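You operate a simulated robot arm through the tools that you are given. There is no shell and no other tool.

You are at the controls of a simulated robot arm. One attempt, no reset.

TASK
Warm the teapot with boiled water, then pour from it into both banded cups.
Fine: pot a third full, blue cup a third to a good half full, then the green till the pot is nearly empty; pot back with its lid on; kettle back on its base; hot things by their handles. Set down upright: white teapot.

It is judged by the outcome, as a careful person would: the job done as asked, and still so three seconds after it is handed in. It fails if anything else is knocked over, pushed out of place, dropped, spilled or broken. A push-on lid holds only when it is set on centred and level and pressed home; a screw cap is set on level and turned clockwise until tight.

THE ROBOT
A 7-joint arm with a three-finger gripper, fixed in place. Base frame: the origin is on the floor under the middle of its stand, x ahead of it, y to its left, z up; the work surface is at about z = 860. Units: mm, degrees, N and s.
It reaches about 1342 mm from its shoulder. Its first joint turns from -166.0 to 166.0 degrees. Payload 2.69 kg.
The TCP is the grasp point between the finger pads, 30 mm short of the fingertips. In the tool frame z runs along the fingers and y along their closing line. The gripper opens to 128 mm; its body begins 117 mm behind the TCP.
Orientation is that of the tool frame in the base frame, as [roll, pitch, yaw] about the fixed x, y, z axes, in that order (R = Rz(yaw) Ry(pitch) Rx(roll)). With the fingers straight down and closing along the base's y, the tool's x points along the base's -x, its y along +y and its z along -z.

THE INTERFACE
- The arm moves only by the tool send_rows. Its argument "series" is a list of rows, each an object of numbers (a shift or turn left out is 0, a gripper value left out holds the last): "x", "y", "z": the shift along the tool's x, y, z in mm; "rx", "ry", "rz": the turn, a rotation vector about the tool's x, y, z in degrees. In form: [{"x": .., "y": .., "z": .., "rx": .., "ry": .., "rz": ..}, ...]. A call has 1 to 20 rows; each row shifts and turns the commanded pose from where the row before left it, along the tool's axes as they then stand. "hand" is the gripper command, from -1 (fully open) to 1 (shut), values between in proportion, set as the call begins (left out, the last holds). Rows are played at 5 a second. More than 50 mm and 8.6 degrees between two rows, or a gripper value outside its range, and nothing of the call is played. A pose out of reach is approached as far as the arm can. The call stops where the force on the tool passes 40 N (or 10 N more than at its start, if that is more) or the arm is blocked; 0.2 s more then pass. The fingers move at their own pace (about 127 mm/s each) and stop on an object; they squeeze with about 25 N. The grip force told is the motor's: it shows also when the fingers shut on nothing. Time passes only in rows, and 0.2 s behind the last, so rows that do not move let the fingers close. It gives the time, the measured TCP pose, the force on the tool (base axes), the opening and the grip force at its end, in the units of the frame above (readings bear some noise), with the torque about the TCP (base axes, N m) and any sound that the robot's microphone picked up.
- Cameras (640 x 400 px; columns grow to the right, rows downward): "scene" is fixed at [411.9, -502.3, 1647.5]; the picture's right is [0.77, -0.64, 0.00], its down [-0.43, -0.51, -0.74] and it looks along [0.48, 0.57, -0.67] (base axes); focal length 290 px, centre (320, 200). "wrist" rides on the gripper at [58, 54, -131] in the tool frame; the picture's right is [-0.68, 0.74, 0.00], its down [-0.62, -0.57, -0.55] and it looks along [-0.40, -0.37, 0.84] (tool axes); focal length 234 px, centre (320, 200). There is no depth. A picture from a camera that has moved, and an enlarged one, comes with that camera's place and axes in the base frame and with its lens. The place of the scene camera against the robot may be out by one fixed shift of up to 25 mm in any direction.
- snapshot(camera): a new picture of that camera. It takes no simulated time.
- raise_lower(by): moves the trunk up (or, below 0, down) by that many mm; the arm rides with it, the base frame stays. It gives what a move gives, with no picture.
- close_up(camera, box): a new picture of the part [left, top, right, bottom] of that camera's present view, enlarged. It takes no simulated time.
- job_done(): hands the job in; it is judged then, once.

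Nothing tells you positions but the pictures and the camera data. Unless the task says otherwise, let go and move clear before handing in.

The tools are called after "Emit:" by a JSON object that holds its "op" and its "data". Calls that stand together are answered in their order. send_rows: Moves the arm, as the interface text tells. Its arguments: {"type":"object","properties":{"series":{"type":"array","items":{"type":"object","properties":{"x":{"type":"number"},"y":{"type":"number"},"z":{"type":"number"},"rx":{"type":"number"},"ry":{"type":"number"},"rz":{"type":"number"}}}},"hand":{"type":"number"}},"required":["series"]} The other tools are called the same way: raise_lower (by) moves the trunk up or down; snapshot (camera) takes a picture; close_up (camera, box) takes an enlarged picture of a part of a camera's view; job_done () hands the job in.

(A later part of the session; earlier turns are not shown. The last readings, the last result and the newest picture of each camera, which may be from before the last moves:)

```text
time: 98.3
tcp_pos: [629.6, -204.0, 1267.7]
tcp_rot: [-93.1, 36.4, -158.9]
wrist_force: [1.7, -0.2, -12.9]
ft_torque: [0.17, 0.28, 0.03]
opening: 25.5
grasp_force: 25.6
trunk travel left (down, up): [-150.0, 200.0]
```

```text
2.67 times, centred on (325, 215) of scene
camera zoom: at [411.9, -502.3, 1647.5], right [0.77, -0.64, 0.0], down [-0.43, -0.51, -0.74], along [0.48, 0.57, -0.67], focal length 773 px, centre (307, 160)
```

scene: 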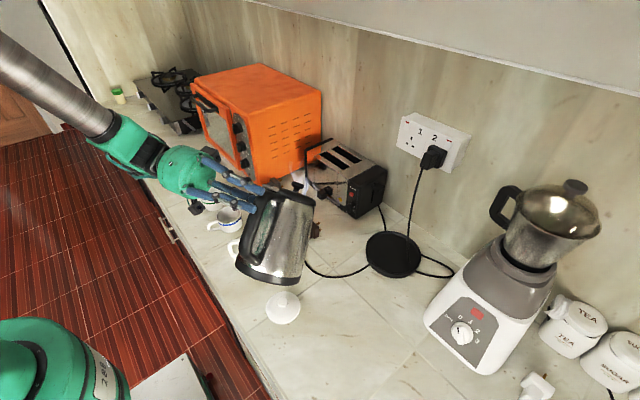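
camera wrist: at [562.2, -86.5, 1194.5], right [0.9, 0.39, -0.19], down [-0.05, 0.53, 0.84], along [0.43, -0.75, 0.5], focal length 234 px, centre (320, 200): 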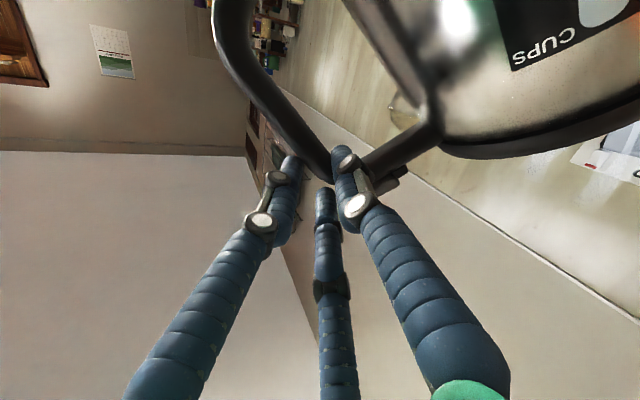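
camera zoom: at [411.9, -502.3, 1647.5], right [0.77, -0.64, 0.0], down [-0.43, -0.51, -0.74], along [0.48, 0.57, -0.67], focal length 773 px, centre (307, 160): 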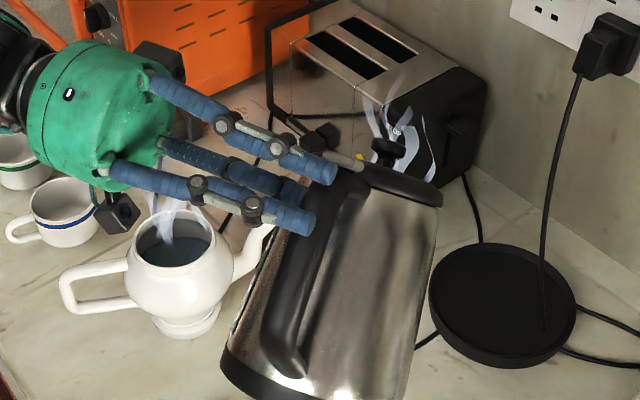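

Now I'll reverse the grip change: open slightly so the kettle hangs balanced from the thumb again.

Emit:
{"op": "send_rows", "data": {"series": [{}, {}, {}], "hand": 0.25}}

Emit:
{"op": "close_up", "data": {"camera": "wrist", "box": [200, 60, 480, 250]}}

Emit:
{"op": "close_up", "data": {"camera": "scene", "box": [250, 140, 400, 290]}}

```text
time: 99.1
tcp_pos: [629.2, -204.3, 1266.9]
tcp_rot: [-93.2, 36.4, -158.8]
wrist_force: [0.7, 0.4, -12.6]
ft_torque: [0.14, 0.39, 0.02]
opening: 54.8
grasp_force: 5.0
trunk travel left (down, up): [-150.0, 200.0]
```

```text
2.11 times, centred on (340, 155) of wrist
camera zoom: at [562.2, -86.4, 1194.6], right [0.9, 0.39, -0.19], down [-0.05, 0.53, 0.84], along [0.43, -0.75, 0.5], focal length 493 px, centre (278, 295)
```

zoom: 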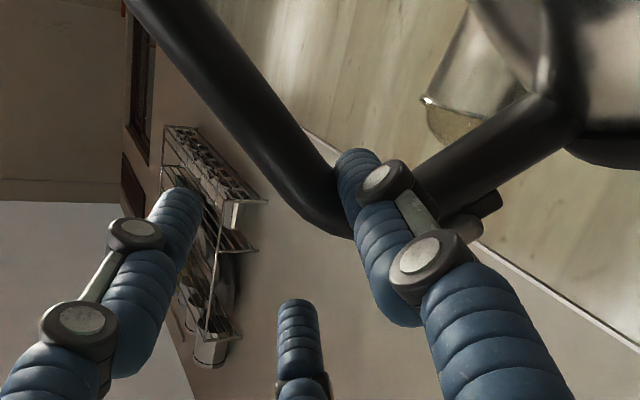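

```text
2.67 times, centred on (325, 215) of scene
camera zoom: at [411.9, -502.3, 1647.5], right [0.77, -0.64, 0.0], down [-0.43, -0.51, -0.74], along [0.48, 0.57, -0.67], focal length 773 px, centre (307, 160)
```

zoom: 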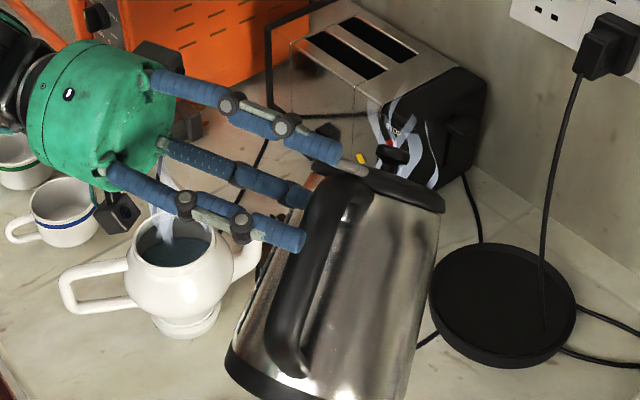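

Emit:
{"op": "send_rows", "data": {"series": [{"rx": 0.12, "ry": -0.3, "rz": 3.99, "x": 2.37}, {"rx": 0.12, "ry": -0.3, "rz": 3.99, "x": 2.37}, {"rx": 0.12, "ry": -0.3, "rz": 3.99, "x": 2.37}, {"rx": 0.12, "ry": -0.3, "rz": 3.99, "x": 2.37}, {}]}}

Emit:
{"op": "close_up", "data": {"camera": "wrist", "box": [200, 60, 480, 250]}}

Emit:
{"op": "close_up", "data": {"camera": "scene", "box": [250, 140, 400, 290]}}

```text
time: 100.3
tcp_pos: [624.1, -208.5, 1261.5]
tcp_rot: [-92.3, 52.6, -158.2]
wrist_force: [1.3, 0.4, -12.7]
ft_torque: [0.11, 0.48, -0.03]
opening: 52.9
grasp_force: 3.5
trunk travel left (down, up): [-150.0, 200.0]
```

```text
2.11 times, centred on (340, 155) of wrist
camera zoom: at [576.3, -83.0, 1185.1], right [0.91, 0.4, 0.09], down [-0.28, 0.45, 0.85], along [0.29, -0.8, 0.53], focal length 493 px, centre (278, 295)
```

zoom: 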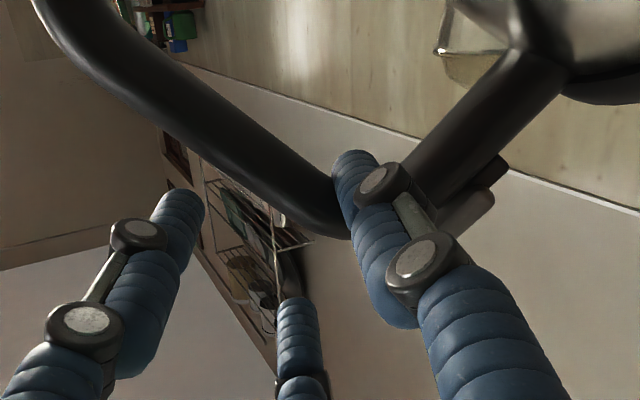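

```text
2.67 times, centred on (325, 215) of scene
camera zoom: at [411.9, -502.3, 1647.5], right [0.77, -0.64, 0.0], down [-0.43, -0.51, -0.74], along [0.48, 0.57, -0.67], focal length 773 px, centre (307, 160)
```

zoom: 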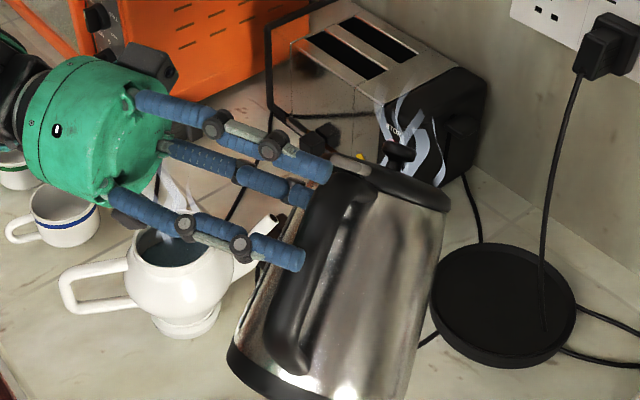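

Emit:
{"op": "send_rows", "data": {"series": [{"rx": 0.12, "ry": -0.3, "rz": 3.99, "x": 2.37}, {"rx": 0.12, "ry": -0.3, "rz": 3.99, "x": 2.37}, {"rx": 0.12, "ry": -0.3, "rz": 3.99, "x": 2.37}, {}]}}

Emit:
{"op": "close_up", "data": {"camera": "wrist", "box": [200, 60, 480, 250]}}

Emit:
{"op": "close_up", "data": {"camera": "scene", "box": [250, 140, 400, 290]}}

```text
time: 101.3
tcp_pos: [619.6, -209.4, 1256.1]
tcp_rot: [-90.9, 64.5, -157.2]
wrist_force: [-0.2, -0.3, -11.3]
ft_torque: [0.11, 0.51, 0.0]
opening: 51.7
grasp_force: 2.8
trunk travel left (down, up): [-150.0, 200.0]
```

```text
2.11 times, centred on (340, 155) of wrist
camera zoom: at [586.9, -78.9, 1180.9], right [0.88, 0.38, 0.29], down [-0.44, 0.4, 0.8], along [0.19, -0.83, 0.52], focal length 493 px, centre (278, 295)
```

zoom: 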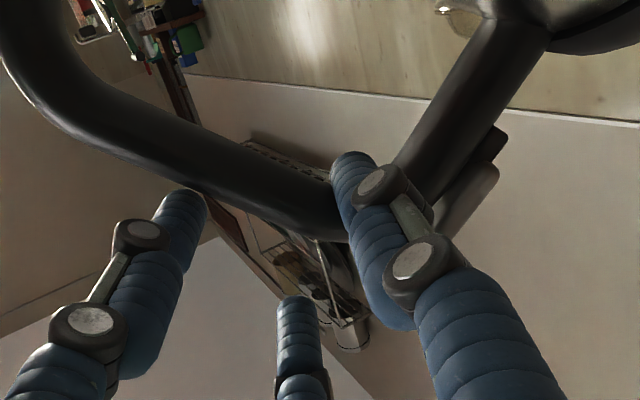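

```text
2.67 times, centred on (325, 215) of scene
camera zoom: at [411.9, -502.3, 1647.5], right [0.77, -0.64, 0.0], down [-0.43, -0.51, -0.74], along [0.48, 0.57, -0.67], focal length 773 px, centre (307, 160)
```

zoom: 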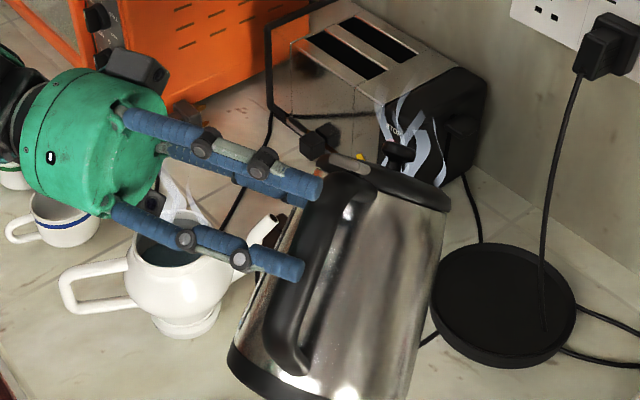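

Emit:
{"op": "close_up", "data": {"camera": "scene", "box": [290, 195, 350, 255]}}

Emit:
{"op": "close_up", "data": {"camera": "wrist", "box": [250, 100, 400, 210]}}

```text
6.67 times, centred on (320, 225) of scene
camera zoom: at [411.9, -502.3, 1647.5], right [0.77, -0.64, 0.0], down [-0.43, -0.51, -0.74], along [0.48, 0.57, -0.67], focal length 1932 px, centre (320, 33)
```

zoom: 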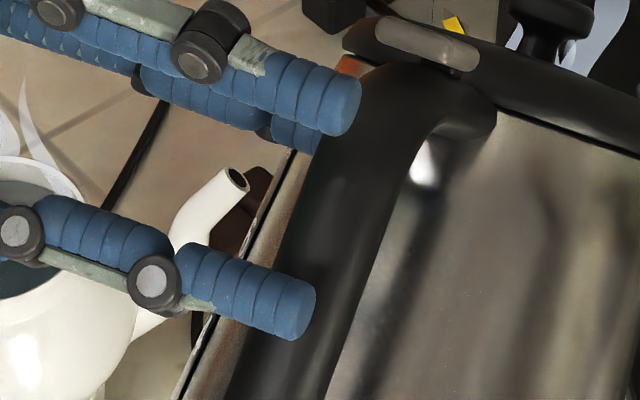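

```text
3.64 times, centred on (325, 155) of wrist
camera zoom: at [586.9, -78.9, 1180.9], right [0.88, 0.38, 0.29], down [-0.44, 0.4, 0.8], along [0.19, -0.83, 0.52], focal length 852 px, centre (302, 364)
```

zoom: 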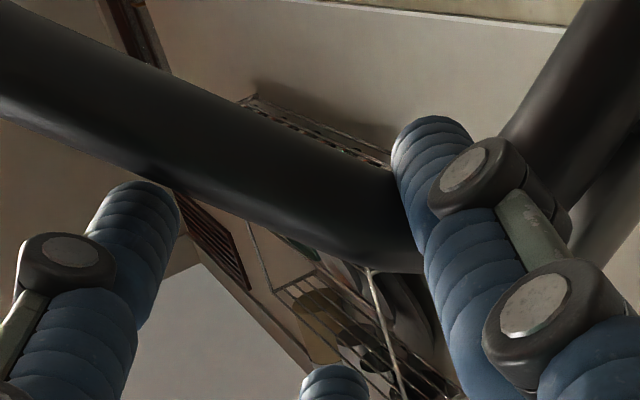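

The lower finger is at the bar again, engaged over half its width as before. Now rotating the kettle back toward upright in small steps, watching the load.

Emit:
{"op": "send_rows", "data": {"series": [{"rx": 0.12, "ry": -0.3, "rz": 3.99, "x": 1.5}, {"rx": 0.12, "ry": -0.3, "rz": 3.99}, {"rx": 0.12, "ry": -0.3, "rz": 3.99}, {}]}}

Emit:
{"op": "close_up", "data": {"camera": "scene", "box": [270, 160, 390, 280]}}

Emit:
{"op": "close_up", "data": {"camera": "wrist", "box": [200, 60, 480, 250]}}

```text
time: 102.3
tcp_pos: [619.2, -210.0, 1254.5]
tcp_rot: [-87.7, 76.4, -154.0]
wrist_force: [-2.8, -2.2, -11.4]
ft_torque: [-0.39, 1.36, -0.45]
opening: 49.0
grasp_force: 16.7
trunk travel left (down, up): [-150.0, 200.0]
```

```text
3.33 times, centred on (330, 220) of scene
camera zoom: at [411.9, -502.3, 1647.5], right [0.77, -0.64, 0.0], down [-0.43, -0.51, -0.74], along [0.48, 0.57, -0.67], focal length 966 px, centre (287, 133)
```

zoom: 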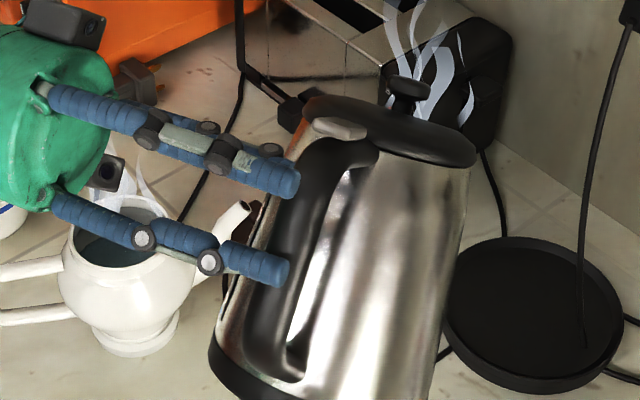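

```text
2.11 times, centred on (340, 155) of wrist
camera zoom: at [600.9, -74.4, 1183.5], right [0.8, 0.36, 0.48], down [-0.59, 0.35, 0.73], along [0.09, -0.87, 0.49], focal length 493 px, centre (278, 295)
```

zoom: 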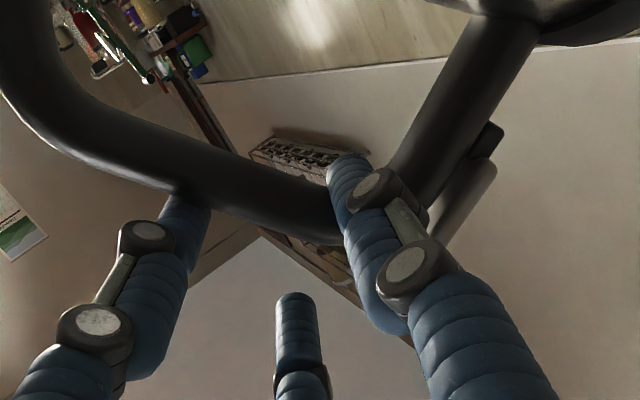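

Emit:
{"op": "send_rows", "data": {"series": [{"rx": 0.12, "ry": -0.3, "rz": 3.99}, {"rx": 0.12, "ry": -0.3, "rz": 3.99}, {"rx": 0.12, "ry": -0.3, "rz": 3.99}, {}]}}

Emit:
{"op": "close_up", "data": {"camera": "scene", "box": [270, 160, 390, 280]}}

Emit:
{"op": "close_up", "data": {"camera": "wrist", "box": [200, 60, 480, 250]}}

```text
time: 103.3
tcp_pos: [619.7, -209.8, 1254.3]
tcp_rot: [-46.7, 87.8, -113.3]
wrist_force: [-0.2, -1.2, -13.1]
ft_torque: [-0.12, 1.1, 0.0]
opening: 49.9
grasp_force: 8.3
trunk travel left (down, up): [-150.0, 200.0]
```

```text
3.33 times, centred on (330, 220) of scene
camera zoom: at [411.9, -502.3, 1647.5], right [0.77, -0.64, 0.0], down [-0.43, -0.51, -0.74], along [0.48, 0.57, -0.67], focal length 966 px, centre (287, 133)
```

zoom: 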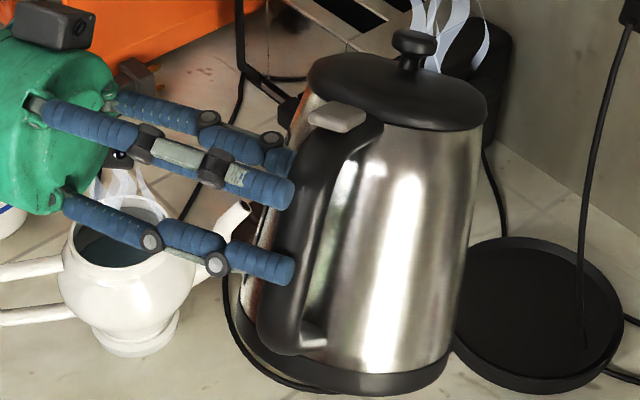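

```text
2.11 times, centred on (340, 155) of wrist
camera zoom: at [615.0, -69.5, 1190.0], right [0.69, 0.32, 0.66], down [-0.73, 0.3, 0.62], along [0.0, -0.9, 0.44], focal length 493 px, centre (278, 295)
```

zoom: 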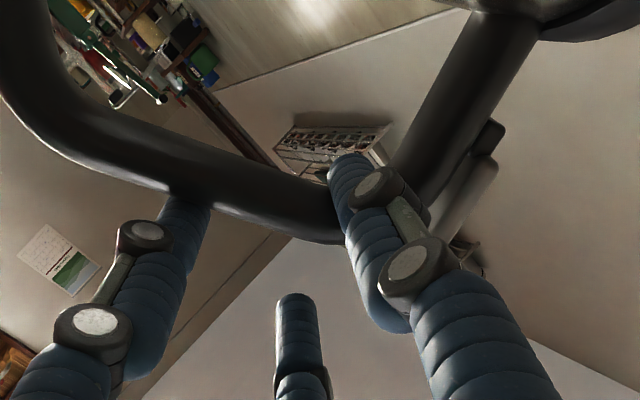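

Emit:
{"op": "send_rows", "data": {"series": [{"rx": 0.12, "ry": -0.3, "rz": 3.99}, {"rx": 0.12, "ry": -0.3, "rz": 3.99}, {"rx": 0.12, "ry": -0.3, "rz": 3.99}, {}]}}

Emit:
{"op": "close_up", "data": {"camera": "scene", "box": [270, 160, 390, 280]}}

Emit:
{"op": "close_up", "data": {"camera": "wrist", "box": [200, 60, 480, 250]}}

```text
time: 104.3
tcp_pos: [619.8, -208.7, 1254.9]
tcp_rot: [77.0, 79.2, 10.3]
wrist_force: [-0.5, -0.7, -11.9]
ft_torque: [-0.2, 1.44, -0.06]
opening: 50.5
grasp_force: 2.2
trunk travel left (down, up): [-150.0, 200.0]
```

```text
3.33 times, centred on (330, 220) of scene
camera zoom: at [411.9, -502.3, 1647.5], right [0.77, -0.64, 0.0], down [-0.43, -0.51, -0.74], along [0.48, 0.57, -0.67], focal length 966 px, centre (287, 133)
```

zoom: 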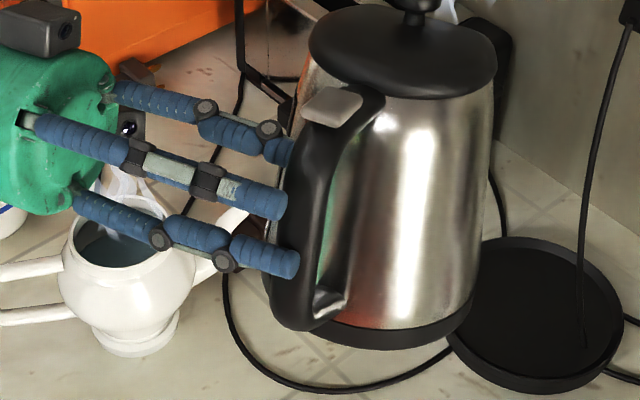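

```text
2.11 times, centred on (340, 155) of wrist
camera zoom: at [626.3, -65.4, 1201.1], right [0.54, 0.27, 0.8], down [-0.84, 0.26, 0.48], along [-0.08, -0.93, 0.36], focal length 493 px, centre (278, 295)
```

zoom: 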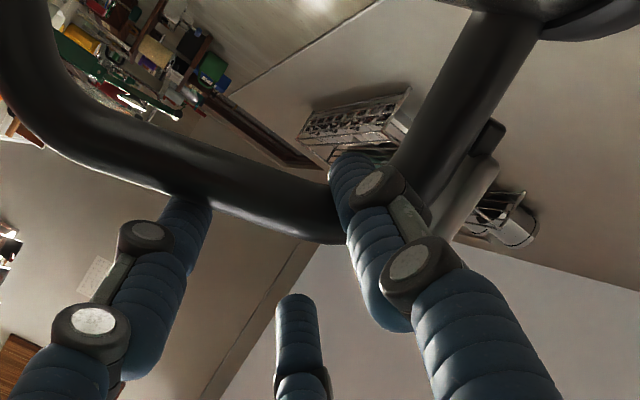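

The kettle is nearly upright (about 7° spout-down) and held firmly. One more small rotation brings it level; then I'll turn the whole arm about the vertical so the hand can approach the base without passing low over the pot.

Emit:
{"op": "send_rows", "data": {"series": [{"rx": 0.12, "ry": -0.3, "rz": 3.99}, {"rx": 0.12, "ry": -0.3, "rz": 3.99}, {}]}}

Emit:
{"op": "snapshot", "data": {"camera": "scene"}}

Emit:
{"op": "close_up", "data": {"camera": "wrist", "box": [200, 60, 480, 250]}}

```text
time: 105.1
tcp_pos: [621.2, -208.1, 1254.3]
tcp_rot: [81.0, 71.4, 14.0]
wrist_force: [1.7, 0.4, -9.5]
ft_torque: [-0.17, 1.61, -0.11]
opening: 49.1
grasp_force: 1.3
trunk travel left (down, up): [-150.0, 200.0]
```

```text
taken
```

scene: 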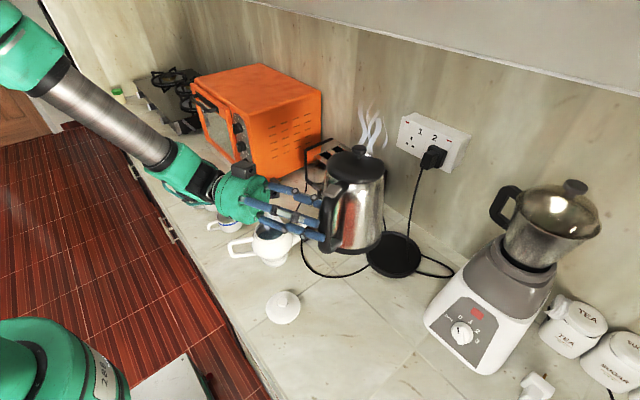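

```text
2.11 times, centred on (340, 155) of wrist
camera zoom: at [633.9, -63.0, 1209.6], right [0.43, 0.23, 0.87], down [-0.89, 0.24, 0.38], along [-0.13, -0.94, 0.31], focal length 493 px, centre (278, 295)
```

zoom: 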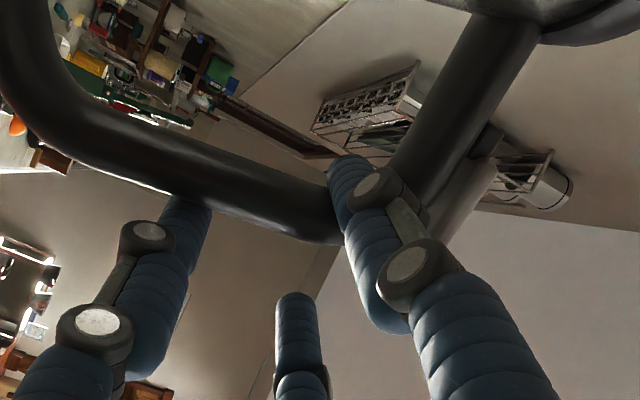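

Upright now. Turning the arm about the vertical in batches, watching for any reach trouble.

Emit:
{"op": "send_rows", "data": {"series": [{"rx": -1.9, "ry": 0.63, "rz": 0.1}, {"rx": -3.79, "ry": 1.26, "rz": 0.2}, {"rx": -3.79, "ry": 1.26, "rz": 0.2}, {"rx": -1.9, "ry": 0.63, "rz": 0.1}, {}]}}

Emit:
{"op": "close_up", "data": {"camera": "scene", "box": [200, 120, 440, 290]}}

```text
time: 106.3
tcp_pos: [618.7, -208.9, 1253.8]
tcp_rot: [80.8, 71.3, 26.0]
wrist_force: [0.4, 0.2, -12.4]
ft_torque: [-0.63, 1.61, -0.11]
opening: 50.7
grasp_force: 1.9
trunk travel left (down, up): [-150.0, 200.0]
```

```text
2.35 times, centred on (320, 205) of scene
camera zoom: at [411.9, -502.3, 1647.5], right [0.77, -0.64, 0.0], down [-0.43, -0.51, -0.74], along [0.48, 0.57, -0.67], focal length 682 px, centre (320, 188)
```

zoom: 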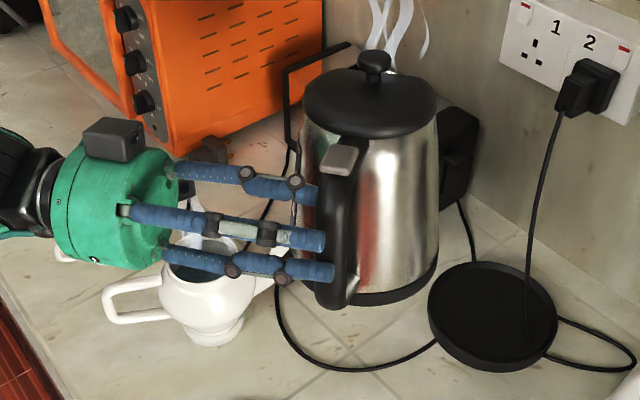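

Emit:
{"op": "send_rows", "data": {"series": [{"rx": -1.9, "ry": 0.63, "rz": 0.1}, {"rx": -3.79, "ry": 1.26, "rz": 0.2}, {"rx": -3.79, "ry": 1.26, "rz": 0.2}, {"rx": -3.79, "ry": 1.26, "rz": 0.2}, {"rx": -1.9, "ry": 0.63, "rz": 0.1}, {}]}}

Emit:
{"op": "snapshot", "data": {"camera": "scene"}}

```text
time: 107.7
tcp_pos: [619.0, -209.6, 1254.0]
tcp_rot: [80.8, 71.4, 42.0]
wrist_force: [0.9, -0.2, -10.1]
ft_torque: [-0.97, 1.34, -0.13]
opening: 48.6
grasp_force: 0.6
trunk travel left (down, up): [-150.0, 200.0]
```

```text
taken
```

scene: 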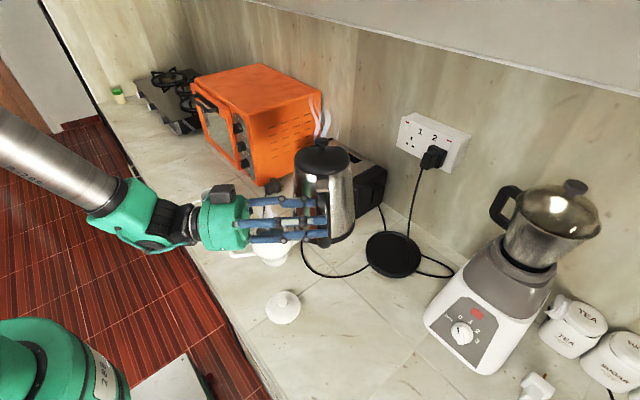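

Emit:
{"op": "send_rows", "data": {"series": [{"rx": -1.9, "ry": 0.63, "rz": 0.1}, {"rx": -3.79, "ry": 1.26, "rz": 0.2}, {"rx": -3.79, "ry": 1.26, "rz": 0.2}, {"rx": -3.79, "ry": 1.26, "rz": 0.2}, {"rx": -3.79, "ry": 1.26, "rz": 0.2}, {"rx": -1.9, "ry": 0.63, "rz": 0.1}, {}]}}

Emit:
{"op": "snapshot", "data": {"camera": "scene"}}

Emit:
{"op": "close_up", "data": {"camera": "wrist", "box": [200, 60, 480, 250]}}

```text
time: 109.3
tcp_pos: [619.5, -207.9, 1253.5]
tcp_rot: [81.1, 71.4, 62.2]
wrist_force: [-2.9, -2.3, -13.6]
ft_torque: [-1.64, 1.33, -0.13]
opening: 48.2
grasp_force: 24.1
trunk travel left (down, up): [-150.0, 200.0]
```

```text
taken
```

scene: 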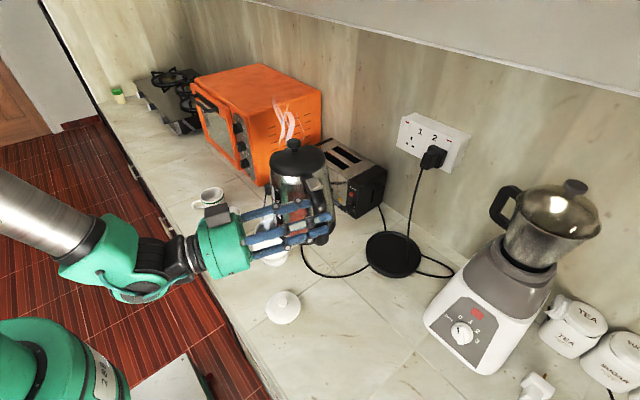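

```text
2.11 times, centred on (340, 155) of wrist
camera zoom: at [520.2, -101.0, 1209.3], right [0.12, 0.47, 0.87], down [-0.78, -0.5, 0.38], along [0.62, -0.72, 0.31], focal length 493 px, centre (278, 295)
```

zoom: 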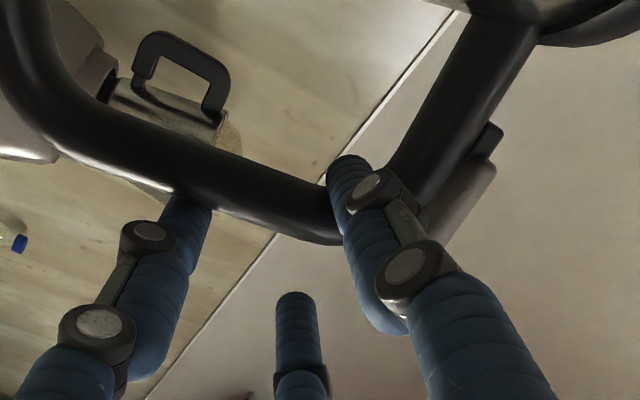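

Emit:
{"op": "close_up", "data": {"camera": "scene", "box": [240, 120, 360, 260]}}

```text
2.86 times, centred on (300, 190) of scene
camera zoom: at [411.9, -502.3, 1647.5], right [0.77, -0.64, 0.0], down [-0.43, -0.51, -0.74], along [0.48, 0.57, -0.67], focal length 828 px, centre (377, 229)
```

zoom: 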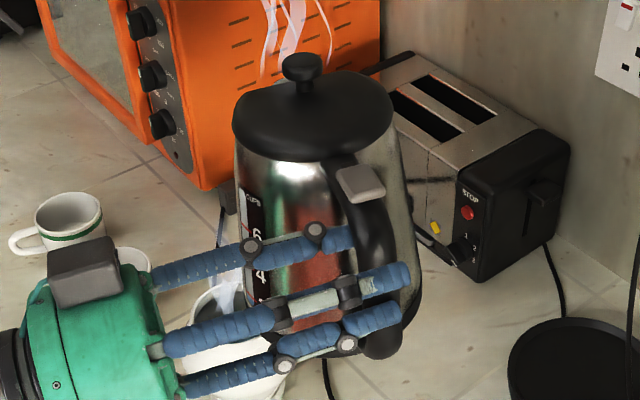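

Turned fully with no trouble and the kettle steady. Now moving toward a point in front of the base at this height.

Emit:
{"op": "send_rows", "data": {"series": [{"x": -0.95, "y": -4.3, "z": 8.9}, {"x": -1.9, "y": -8.5, "z": 17.8}, {"x": -1.9, "y": -8.5, "z": 17.8}, {"x": -1.9, "y": -8.5, "z": 17.8}, {"x": -1.9, "y": -8.5, "z": 17.8}, {"x": -1.9, "y": -8.5, "z": 17.8}, {"x": -1.9, "y": -8.5, "z": 17.8}, {"x": -1.9, "y": -8.5, "z": 17.8}, {"x": -1.9, "y": -8.5, "z": 17.8}, {"x": -0.95, "y": -4.3, "z": 8.9}, {}]}}

Emit:
{"op": "snapshot", "data": {"camera": "scene"}}

```text
time: 111.7
tcp_pos: [744.1, -334.4, 1254.1]
tcp_rot: [81.0, 71.4, 62.1]
wrist_force: [0.8, -1.4, -11.6]
ft_torque: [-1.34, 0.83, -0.11]
opening: 49.2
grasp_force: 1.2
trunk travel left (down, up): [-150.0, 200.0]
```

```text
taken
```

scene: 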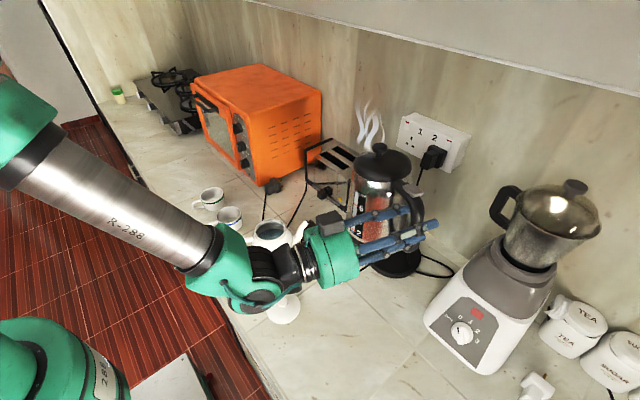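

Emit:
{"op": "send_rows", "data": {"series": [{"x": 9, "y": -3, "z": -0.5}, {"x": 18, "y": -6, "z": -0.94}, {"x": 18, "y": -6, "z": -0.94}, {"x": 18, "y": -6, "z": -0.94}, {"x": 18, "y": -6, "z": -0.94}, {"x": 9, "y": -3, "z": -0.5}, {}]}}

Emit:
{"op": "snapshot", "data": {"camera": "scene"}}

```text
time: 113.3
tcp_pos: [744.9, -337.2, 1158.1]
tcp_rot: [80.9, 71.4, 62.0]
wrist_force: [0.6, -0.6, -12.0]
ft_torque: [-1.37, 0.78, -0.03]
opening: 48.0
grasp_force: 24.5
trunk travel left (down, up): [-150.0, 200.0]
```

```text
taken
```

scene: 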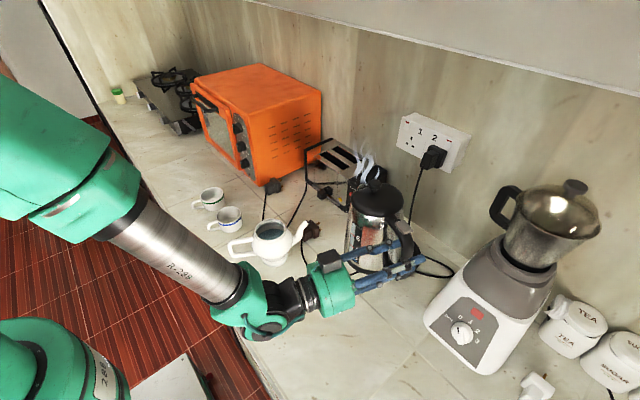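

Emit:
{"op": "send_rows", "data": {"series": [{"x": 9, "y": -3, "z": -0.5}, {"x": 18, "y": -6, "z": -0.94}, {"x": 18, "y": -6, "z": -0.94}, {"x": 18, "y": -6, "z": -0.94}, {"x": 18, "y": -6, "z": -0.94}, {"x": 8, "y": -2.6, "z": -0.4}, {}]}}

Emit:
{"op": "snapshot", "data": {"camera": "scene"}}

Emit:
{"op": "close_up", "data": {"camera": "scene", "box": [300, 150, 480, 310]}}

```text
time: 114.9
tcp_pos: [744.3, -335.9, 1064.1]
tcp_rot: [81.1, 71.4, 62.2]
wrist_force: [-1.1, -0.5, -12.5]
ft_torque: [-1.3, 0.83, 0.04]
opening: 49.2
grasp_force: 18.0
trunk travel left (down, up): [-150.0, 200.0]
```

```text
taken
```

scene: 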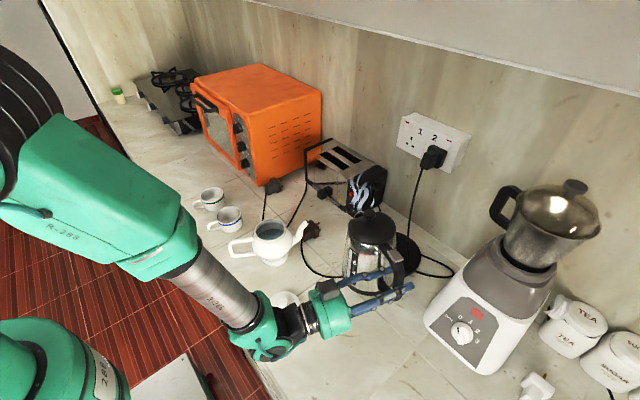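

```text
2.50 times, centred on (390, 230) of scene
camera zoom: at [411.9, -502.3, 1647.5], right [0.77, -0.64, 0.0], down [-0.43, -0.51, -0.74], along [0.48, 0.57, -0.67], focal length 725 px, centre (145, 125)
```

zoom: 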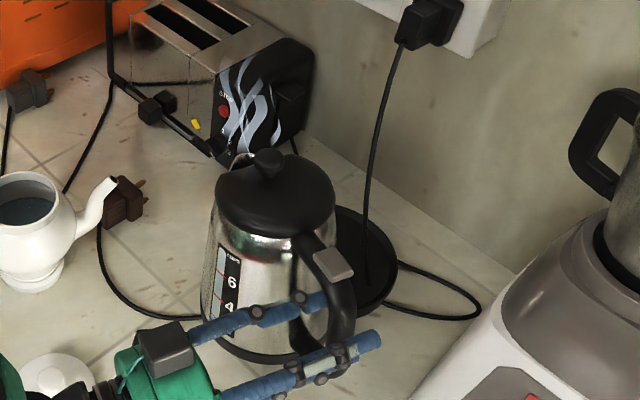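

Emit:
{"op": "send_rows", "data": {"series": [{"x": 1.3, "y": 2.7, "z": 8.5}, {"x": 2.67, "y": 5.4, "z": 17}, {"x": 2.67, "y": 5.4, "z": 17}, {"x": 2.67, "y": 5.4, "z": 17}, {"x": 2.67, "y": 5.4, "z": 17}, {"x": 2.67, "y": 5.4, "z": 17}, {"x": 2.67, "y": 5.4, "z": 17}, {"x": 1.3, "y": 2.7, "z": 8.5}, {}]}}

Emit:
{"op": "close_up", "data": {"camera": "scene", "box": [330, 170, 490, 290]}}

Emit:
{"op": "snapshot", "data": {"camera": "wrist"}}

```text
time: 116.9
tcp_pos: [872.0, -334.3, 1064.8]
tcp_rot: [81.0, 71.4, 62.2]
wrist_force: [0.9, -2.0, -11.8]
ft_torque: [-1.42, 0.95, -0.54]
opening: 49.1
grasp_force: 1.1
trunk travel left (down, up): [-150.0, 200.0]
```

```text
3.33 times, centred on (410, 230) of scene
camera zoom: at [411.9, -502.3, 1647.5], right [0.77, -0.64, 0.0], down [-0.43, -0.51, -0.74], along [0.48, 0.57, -0.67], focal length 966 px, centre (20, 100)
```

zoom: 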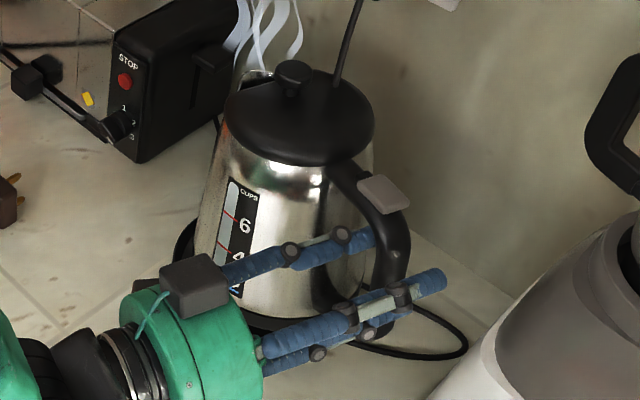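

```text
taken
camera wrist: at [772.5, -226.7, 1020.0], right [0.12, 0.47, 0.87], down [-0.78, -0.5, 0.38], along [0.62, -0.72, 0.31], focal length 234 px, centre (320, 200)
```

wrist: 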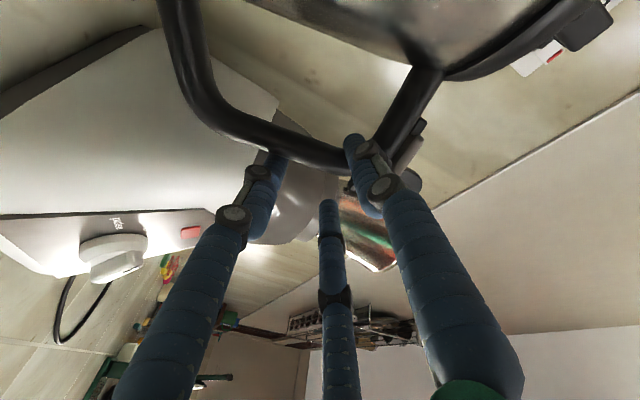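

Emit:
{"op": "close_up", "data": {"camera": "scene", "box": [355, 215, 445, 285]}}

Emit:
{"op": "close_up", "data": {"camera": "scene", "box": [360, 160, 440, 220]}}

```text
5.71 times, centred on (400, 250) of scene
camera zoom: at [411.9, -502.3, 1647.5], right [0.77, -0.64, 0.0], down [-0.43, -0.51, -0.74], along [0.48, 0.57, -0.67], focal length 1656 px, centre (-137, -86)
```

zoom: 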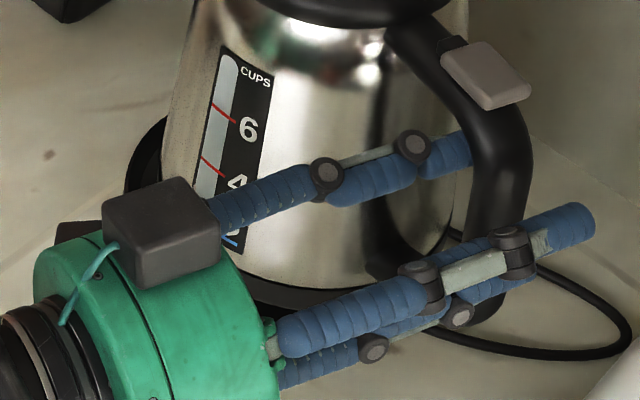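

```text
6.67 times, centred on (400, 190) of scene
camera zoom: at [411.9, -502.3, 1647.5], right [0.77, -0.64, 0.0], down [-0.43, -0.51, -0.74], along [0.48, 0.57, -0.67], focal length 1932 px, centre (-213, 267)
```

zoom: 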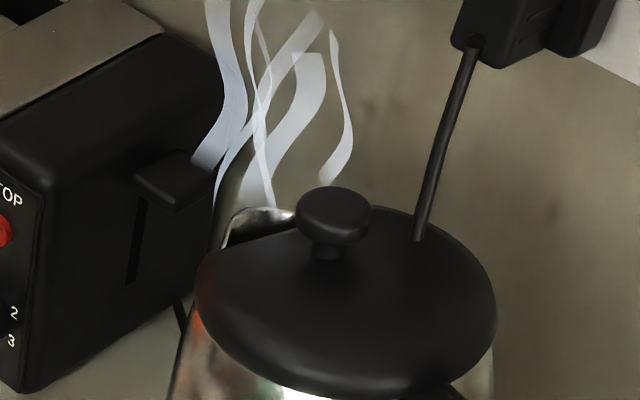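

Emit:
{"op": "send_rows", "data": {"series": [{}, {}]}}

```text
time: 117.5
tcp_pos: [872.5, -335.5, 1066.1]
tcp_rot: [81.1, 71.4, 62.1]
wrist_force: [0.8, 0.1, -12.0]
ft_torque: [-1.29, 0.83, -0.17]
opening: 49.4
grasp_force: 1.6
trunk travel left (down, up): [-150.0, 200.0]
```

Emit:
{"op": "close_up", "data": {"camera": "scene", "box": [365, 235, 435, 280]}}

Emit:
{"op": "close_up", "data": {"camera": "wrist", "box": [150, 0, 450, 190]}}

```text
8.89 times, centred on (400, 258) of scene
camera zoom: at [411.9, -502.3, 1647.5], right [0.77, -0.64, 0.0], down [-0.43, -0.51, -0.74], along [0.48, 0.57, -0.67], focal length 2576 px, centre (-391, -311)
```

zoom: 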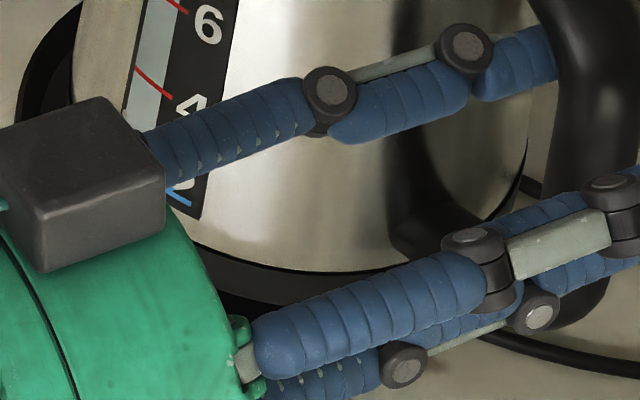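

```text
2.11 times, centred on (300, 95) of wrist
camera zoom: at [772.3, -226.8, 1020.2], right [0.12, 0.47, 0.87], down [-0.78, -0.5, 0.38], along [0.62, -0.72, 0.31], focal length 493 px, centre (362, 421)
```

zoom: 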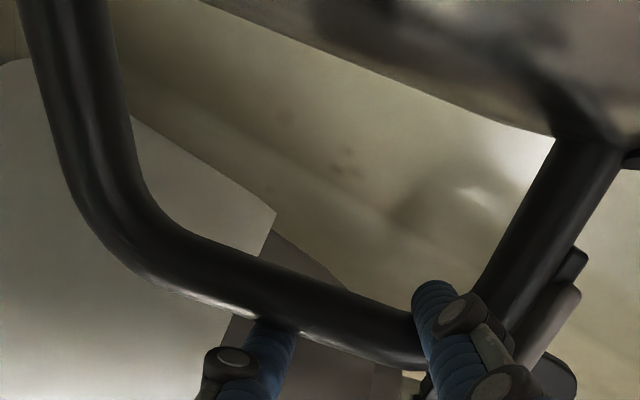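

The kettle hovers about 40 mm above its base, within ~10 mm of centred and leaning ~3° left. I'll correct the lean and position slightly before lowering.

Emit:
{"op": "send_rows", "data": {"series": [{"rx": 0.47, "ry": 1.42, "rz": -0.05, "x": 1.25, "y": 3.0, "z": 4.7}, {"rx": 0.47, "ry": 1.42, "rz": -0.05, "x": 1.25, "y": 3.0, "z": 4.7}, {}, {}]}}

Emit:
{"op": "close_up", "data": {"camera": "scene", "box": [360, 160, 440, 220]}}

Emit:
{"op": "close_up", "data": {"camera": "scene", "box": [365, 235, 435, 280]}}

```text
time: 118.5
tcp_pos: [883.6, -332.8, 1066.2]
tcp_rot: [90.4, 71.7, 71.0]
wrist_force: [0.7, 4.4, -10.0]
ft_torque: [-0.31, 0.33, 0.41]
opening: 47.9
grasp_force: 0.5
trunk travel left (down, up): [-150.0, 200.0]
```

```text
6.67 times, centred on (400, 190) of scene
camera zoom: at [411.9, -502.3, 1647.5], right [0.77, -0.64, 0.0], down [-0.43, -0.51, -0.74], along [0.48, 0.57, -0.67], focal length 1932 px, centre (-213, 267)
```

zoom: 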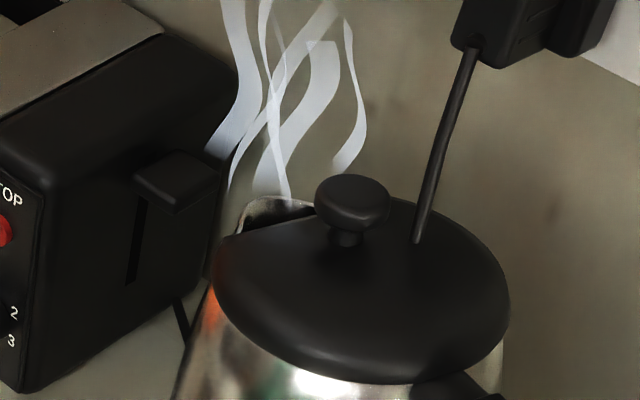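

```text
8.89 times, centred on (400, 258) of scene
camera zoom: at [411.9, -502.3, 1647.5], right [0.77, -0.64, 0.0], down [-0.43, -0.51, -0.74], along [0.48, 0.57, -0.67], focal length 2576 px, centre (-391, -311)
```

zoom: 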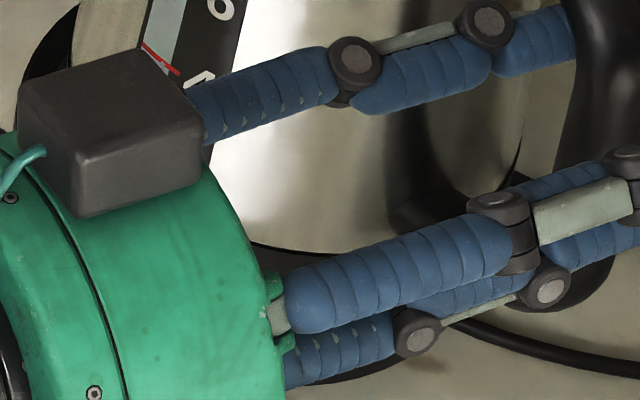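

The torque dropped and a side force appeared, so something may be touching on the blender side. Looking before doing anything more.

Emit:
{"op": "snapshot", "data": {"camera": "wrist"}}

Emit:
{"op": "close_up", "data": {"camera": "scene", "box": [370, 180, 510, 300]}}

Emit:
{"op": "send_rows", "data": {"series": [{}]}}

```text
taken
camera wrist: at [781.0, -223.9, 1026.8], right [0.16, 0.46, 0.87], down [-0.76, -0.51, 0.41], along [0.63, -0.73, 0.27], focal length 234 px, centre (320, 200)
```

wrist: 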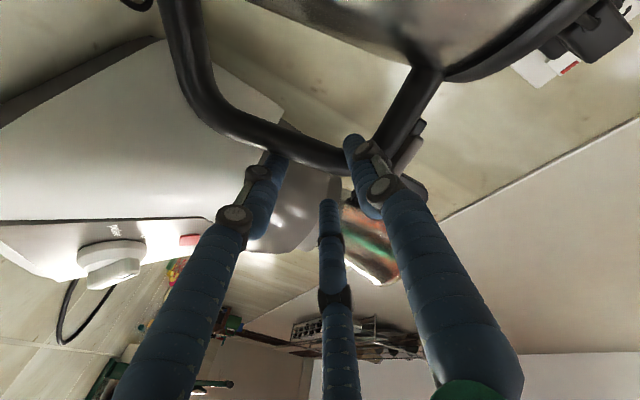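

```text
3.33 times, centred on (440, 240) of scene
camera zoom: at [411.9, -502.3, 1647.5], right [0.77, -0.64, 0.0], down [-0.43, -0.51, -0.74], along [0.48, 0.57, -0.67], focal length 966 px, centre (-80, 67)
```

zoom: 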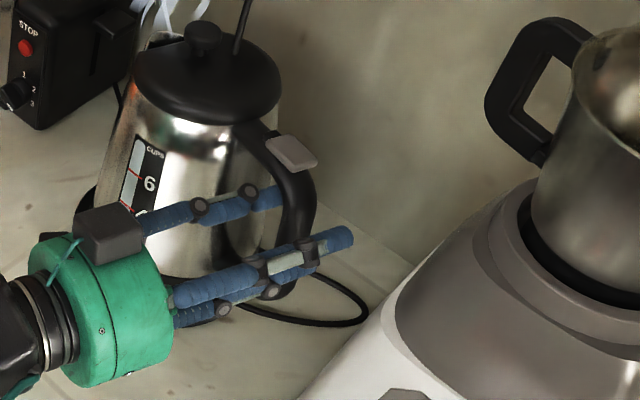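

```text
time: 118.9
tcp_pos: [882.8, -332.1, 1065.6]
tcp_rot: [90.5, 71.7, 71.1]
wrist_force: [-1.2, -0.3, -13.6]
ft_torque: [-1.32, 0.73, -0.01]
opening: 51.1
grasp_force: 9.3
trunk travel left (down, up): [-150.0, 200.0]
```

That was only a brief swing; readings are normal and the fingers are well clear of the blender. Lowering toward the base now.

Emit:
{"op": "send_rows", "data": {"series": [{"x": 5.7, "y": -1.9}, {"x": 7.6, "y": -2.5}, {"x": 5.7, "y": -1.9}, {"x": 3.8, "y": -1.25}, {}]}}

Emit:
{"op": "close_up", "data": {"camera": "scene", "box": [350, 180, 450, 290]}}

```text
time: 120.1
tcp_pos: [882.4, -333.5, 1043.0]
tcp_rot: [90.1, 71.7, 70.7]
wrist_force: [0.5, -2.1, -5.6]
ft_torque: [-0.15, 0.15, -0.1]
opening: 48.4
grasp_force: 0.5
trunk travel left (down, up): [-150.0, 200.0]
```

```text
3.64 times, centred on (400, 235) of scene
camera zoom: at [411.9, -502.3, 1647.5], right [0.77, -0.64, 0.0], down [-0.43, -0.51, -0.74], along [0.48, 0.57, -0.67], focal length 1054 px, centre (29, 73)
```

zoom: 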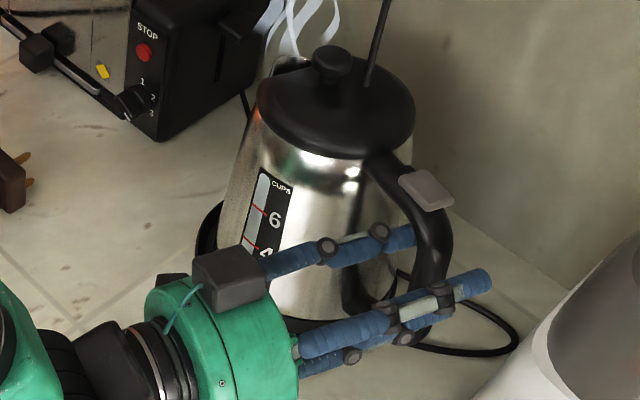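

Contact about 10 mm early; comparing with the seated pictures, the kettle's foot is a few mm to the right and it leans slightly left. I'll lift 8 mm, tip it 3° right (which also brings the foot left), and try again.

Emit:
{"op": "send_rows", "data": {"series": [{"x": -4.7, "y": 1.57}, {"x": -4.7, "y": 1.57}, {"rx": 0.47, "ry": 1.42, "rz": -0.05}, {"rx": 0.47, "ry": 1.42, "rz": -0.05}, {}, {}]}}

Emit:
{"op": "close_up", "data": {"camera": "scene", "box": [350, 180, 450, 290]}}

```text
time: 121.5
tcp_pos: [883.3, -333.4, 1051.8]
tcp_rot: [100.0, 71.6, 80.1]
wrist_force: [-0.3, -0.4, -13.1]
ft_torque: [-1.44, 0.81, -0.13]
opening: 50.5
grasp_force: 1.7
trunk travel left (down, up): [-150.0, 200.0]
```

```text
3.64 times, centred on (400, 235) of scene
camera zoom: at [411.9, -502.3, 1647.5], right [0.77, -0.64, 0.0], down [-0.43, -0.51, -0.74], along [0.48, 0.57, -0.67], focal length 1054 px, centre (29, 73)
```

zoom: 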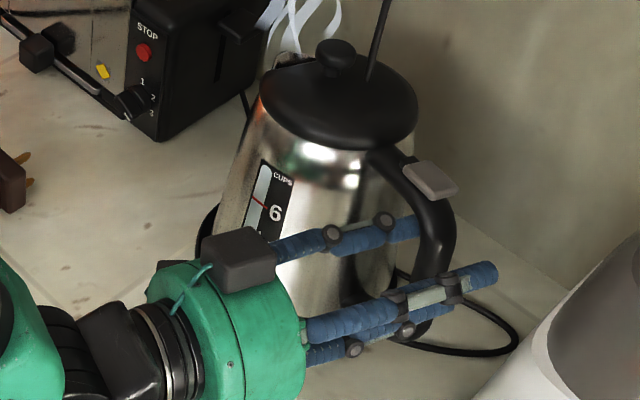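

Emit:
{"op": "send_rows", "data": {"series": [{"x": 4.75, "y": -1.5}, {"x": 4.75, "y": -1.5}, {"x": 2.85, "y": -0.9}, {}]}}

Emit:
{"op": "close_up", "data": {"camera": "scene", "box": [350, 180, 450, 290]}}

```text
time: 122.5
tcp_pos: [882.6, -334.7, 1037.6]
tcp_rot: [99.6, 71.7, 79.9]
wrist_force: [-1.2, -2.6, -4.7]
ft_torque: [-0.14, 0.06, 0.09]
opening: 47.6
grasp_force: 0.1
trunk travel left (down, up): [-150.0, 200.0]
```

```text
3.64 times, centred on (400, 235) of scene
camera zoom: at [411.9, -502.3, 1647.5], right [0.77, -0.64, 0.0], down [-0.43, -0.51, -0.74], along [0.48, 0.57, -0.67], focal length 1054 px, centre (29, 73)
```

zoom: 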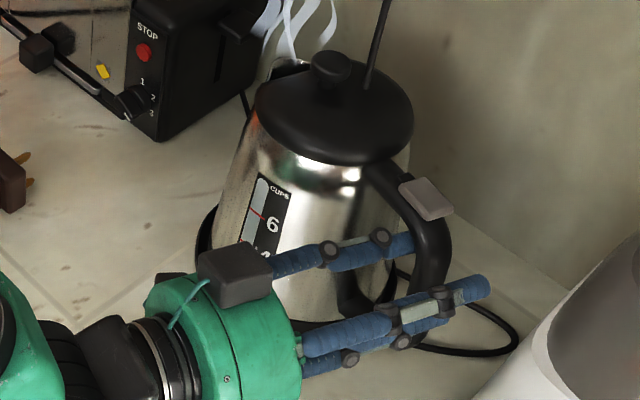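

Base is now taking most of the weight. I'll keep lowering in small steps until the thumb is unloaded.

Emit:
{"op": "send_rows", "data": {"series": [{"x": 2.85, "y": -0.9}, {"x": 1.9, "y": -0.6}, {}]}}

Emit:
{"op": "close_up", "data": {"camera": "scene", "box": [350, 180, 450, 290]}}

```text
time: 123.3
tcp_pos: [883.8, -332.5, 1032.5]
tcp_rot: [99.8, 71.6, 80.0]
wrist_force: [-1.1, -2.4, -4.8]
ft_torque: [-0.14, 0.14, 0.03]
opening: 47.8
grasp_force: 0.0
trunk travel left (down, up): [-150.0, 200.0]
```

```text
3.64 times, centred on (400, 235) of scene
camera zoom: at [411.9, -502.3, 1647.5], right [0.77, -0.64, 0.0], down [-0.43, -0.51, -0.74], along [0.48, 0.57, -0.67], focal length 1054 px, centre (29, 73)
```

zoom: 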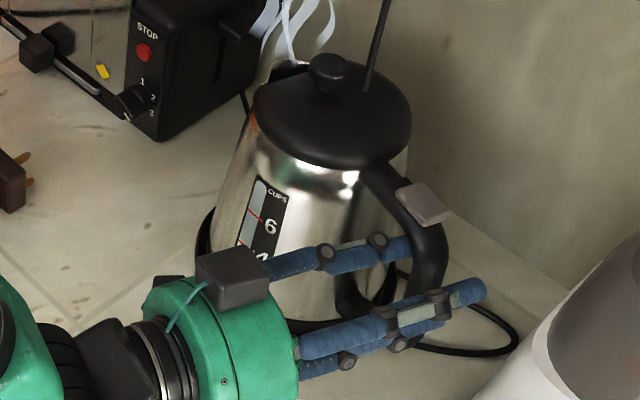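

Emit:
{"op": "send_rows", "data": {"series": [{"x": 2.85, "y": -0.9}, {"x": 1.9, "y": -0.6}, {}]}}

Emit:
{"op": "close_up", "data": {"camera": "scene", "box": [350, 180, 450, 290]}}

Emit:
{"op": "close_up", "data": {"camera": "wrist", "box": [180, 30, 460, 220]}}

```text
time: 124.1
tcp_pos: [880.8, -332.2, 1028.9]
tcp_rot: [99.5, 71.6, 79.6]
wrist_force: [-0.6, -7.3, 1.5]
ft_torque: [-0.25, 0.02, -0.11]
opening: 47.5
grasp_force: 0.0
trunk travel left (down, up): [-150.0, 200.0]
```

```text
3.64 times, centred on (400, 235) of scene
camera zoom: at [411.9, -502.3, 1647.5], right [0.77, -0.64, 0.0], down [-0.43, -0.51, -0.74], along [0.48, 0.57, -0.67], focal length 1054 px, centre (29, 73)
```

zoom: 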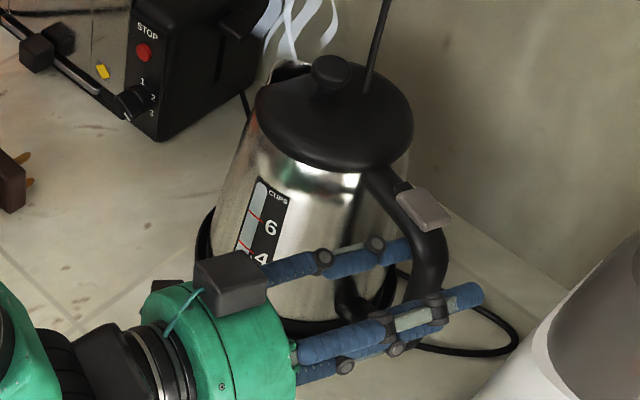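

```text
2.11 times, centred on (320, 125) of wrist
camera zoom: at [777.8, -222.8, 996.8], right [0.21, 0.45, 0.87], down [-0.74, -0.51, 0.44], along [0.64, -0.73, 0.22], focal length 493 px, centre (320, 358)
```

zoom: 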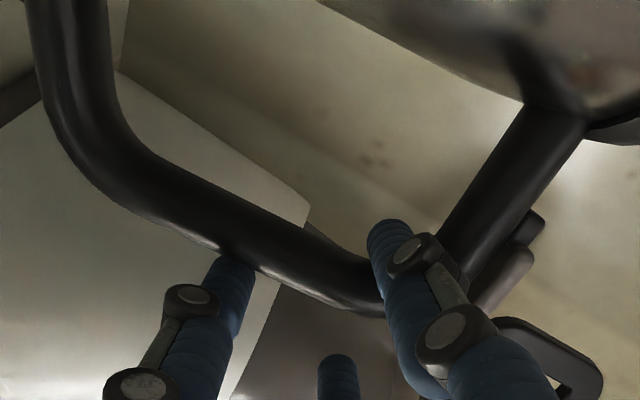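

The thumb is unloaded and the lid is back at its seated height, so the kettle is on its base. I'll open the fingers a little and read the forces.

Emit:
{"op": "send_rows", "data": {"series": [{}, {}, {}], "hand": -0.1}}

Emit:
{"op": "close_up", "data": {"camera": "wrist", "box": [180, 30, 460, 220]}}

Emit:
{"op": "close_up", "data": {"camera": "scene", "box": [350, 180, 450, 290]}}

```text
time: 124.9
tcp_pos: [880.9, -331.7, 1026.5]
tcp_rot: [100.2, 71.6, 80.3]
wrist_force: [1.6, 1.1, -8.5]
ft_torque: [-0.34, 0.23, -0.03]
opening: 69.8
grasp_force: 0.1
trunk travel left (down, up): [-150.0, 200.0]
```

```text
2.11 times, centred on (320, 125) of wrist
camera zoom: at [777.5, -221.9, 994.8], right [0.21, 0.45, 0.87], down [-0.74, -0.51, 0.44], along [0.64, -0.73, 0.22], focal length 493 px, centre (320, 358)
```

zoom: 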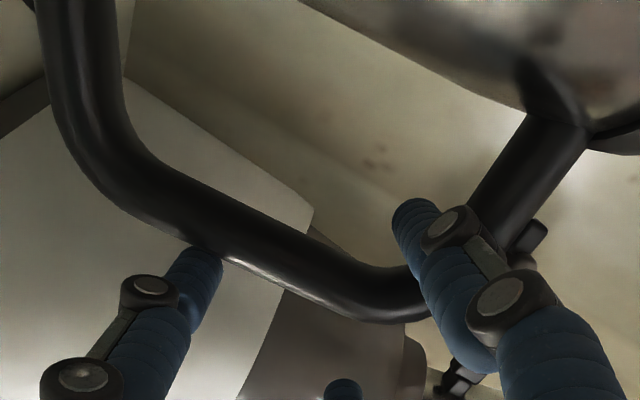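

```text
3.64 times, centred on (400, 235) of scene
camera zoom: at [411.9, -502.3, 1647.5], right [0.77, -0.64, 0.0], down [-0.43, -0.51, -0.74], along [0.48, 0.57, -0.67], focal length 1054 px, centre (29, 73)
```

zoom: 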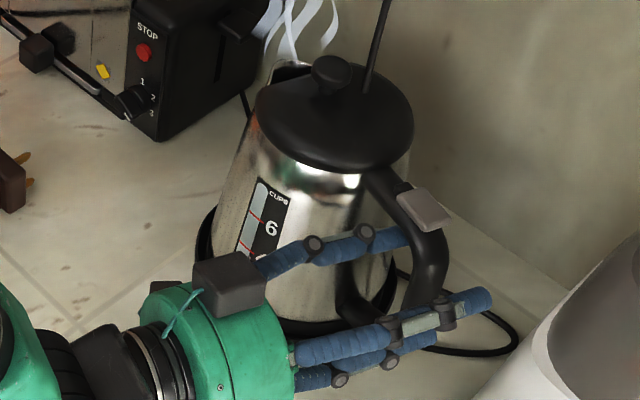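

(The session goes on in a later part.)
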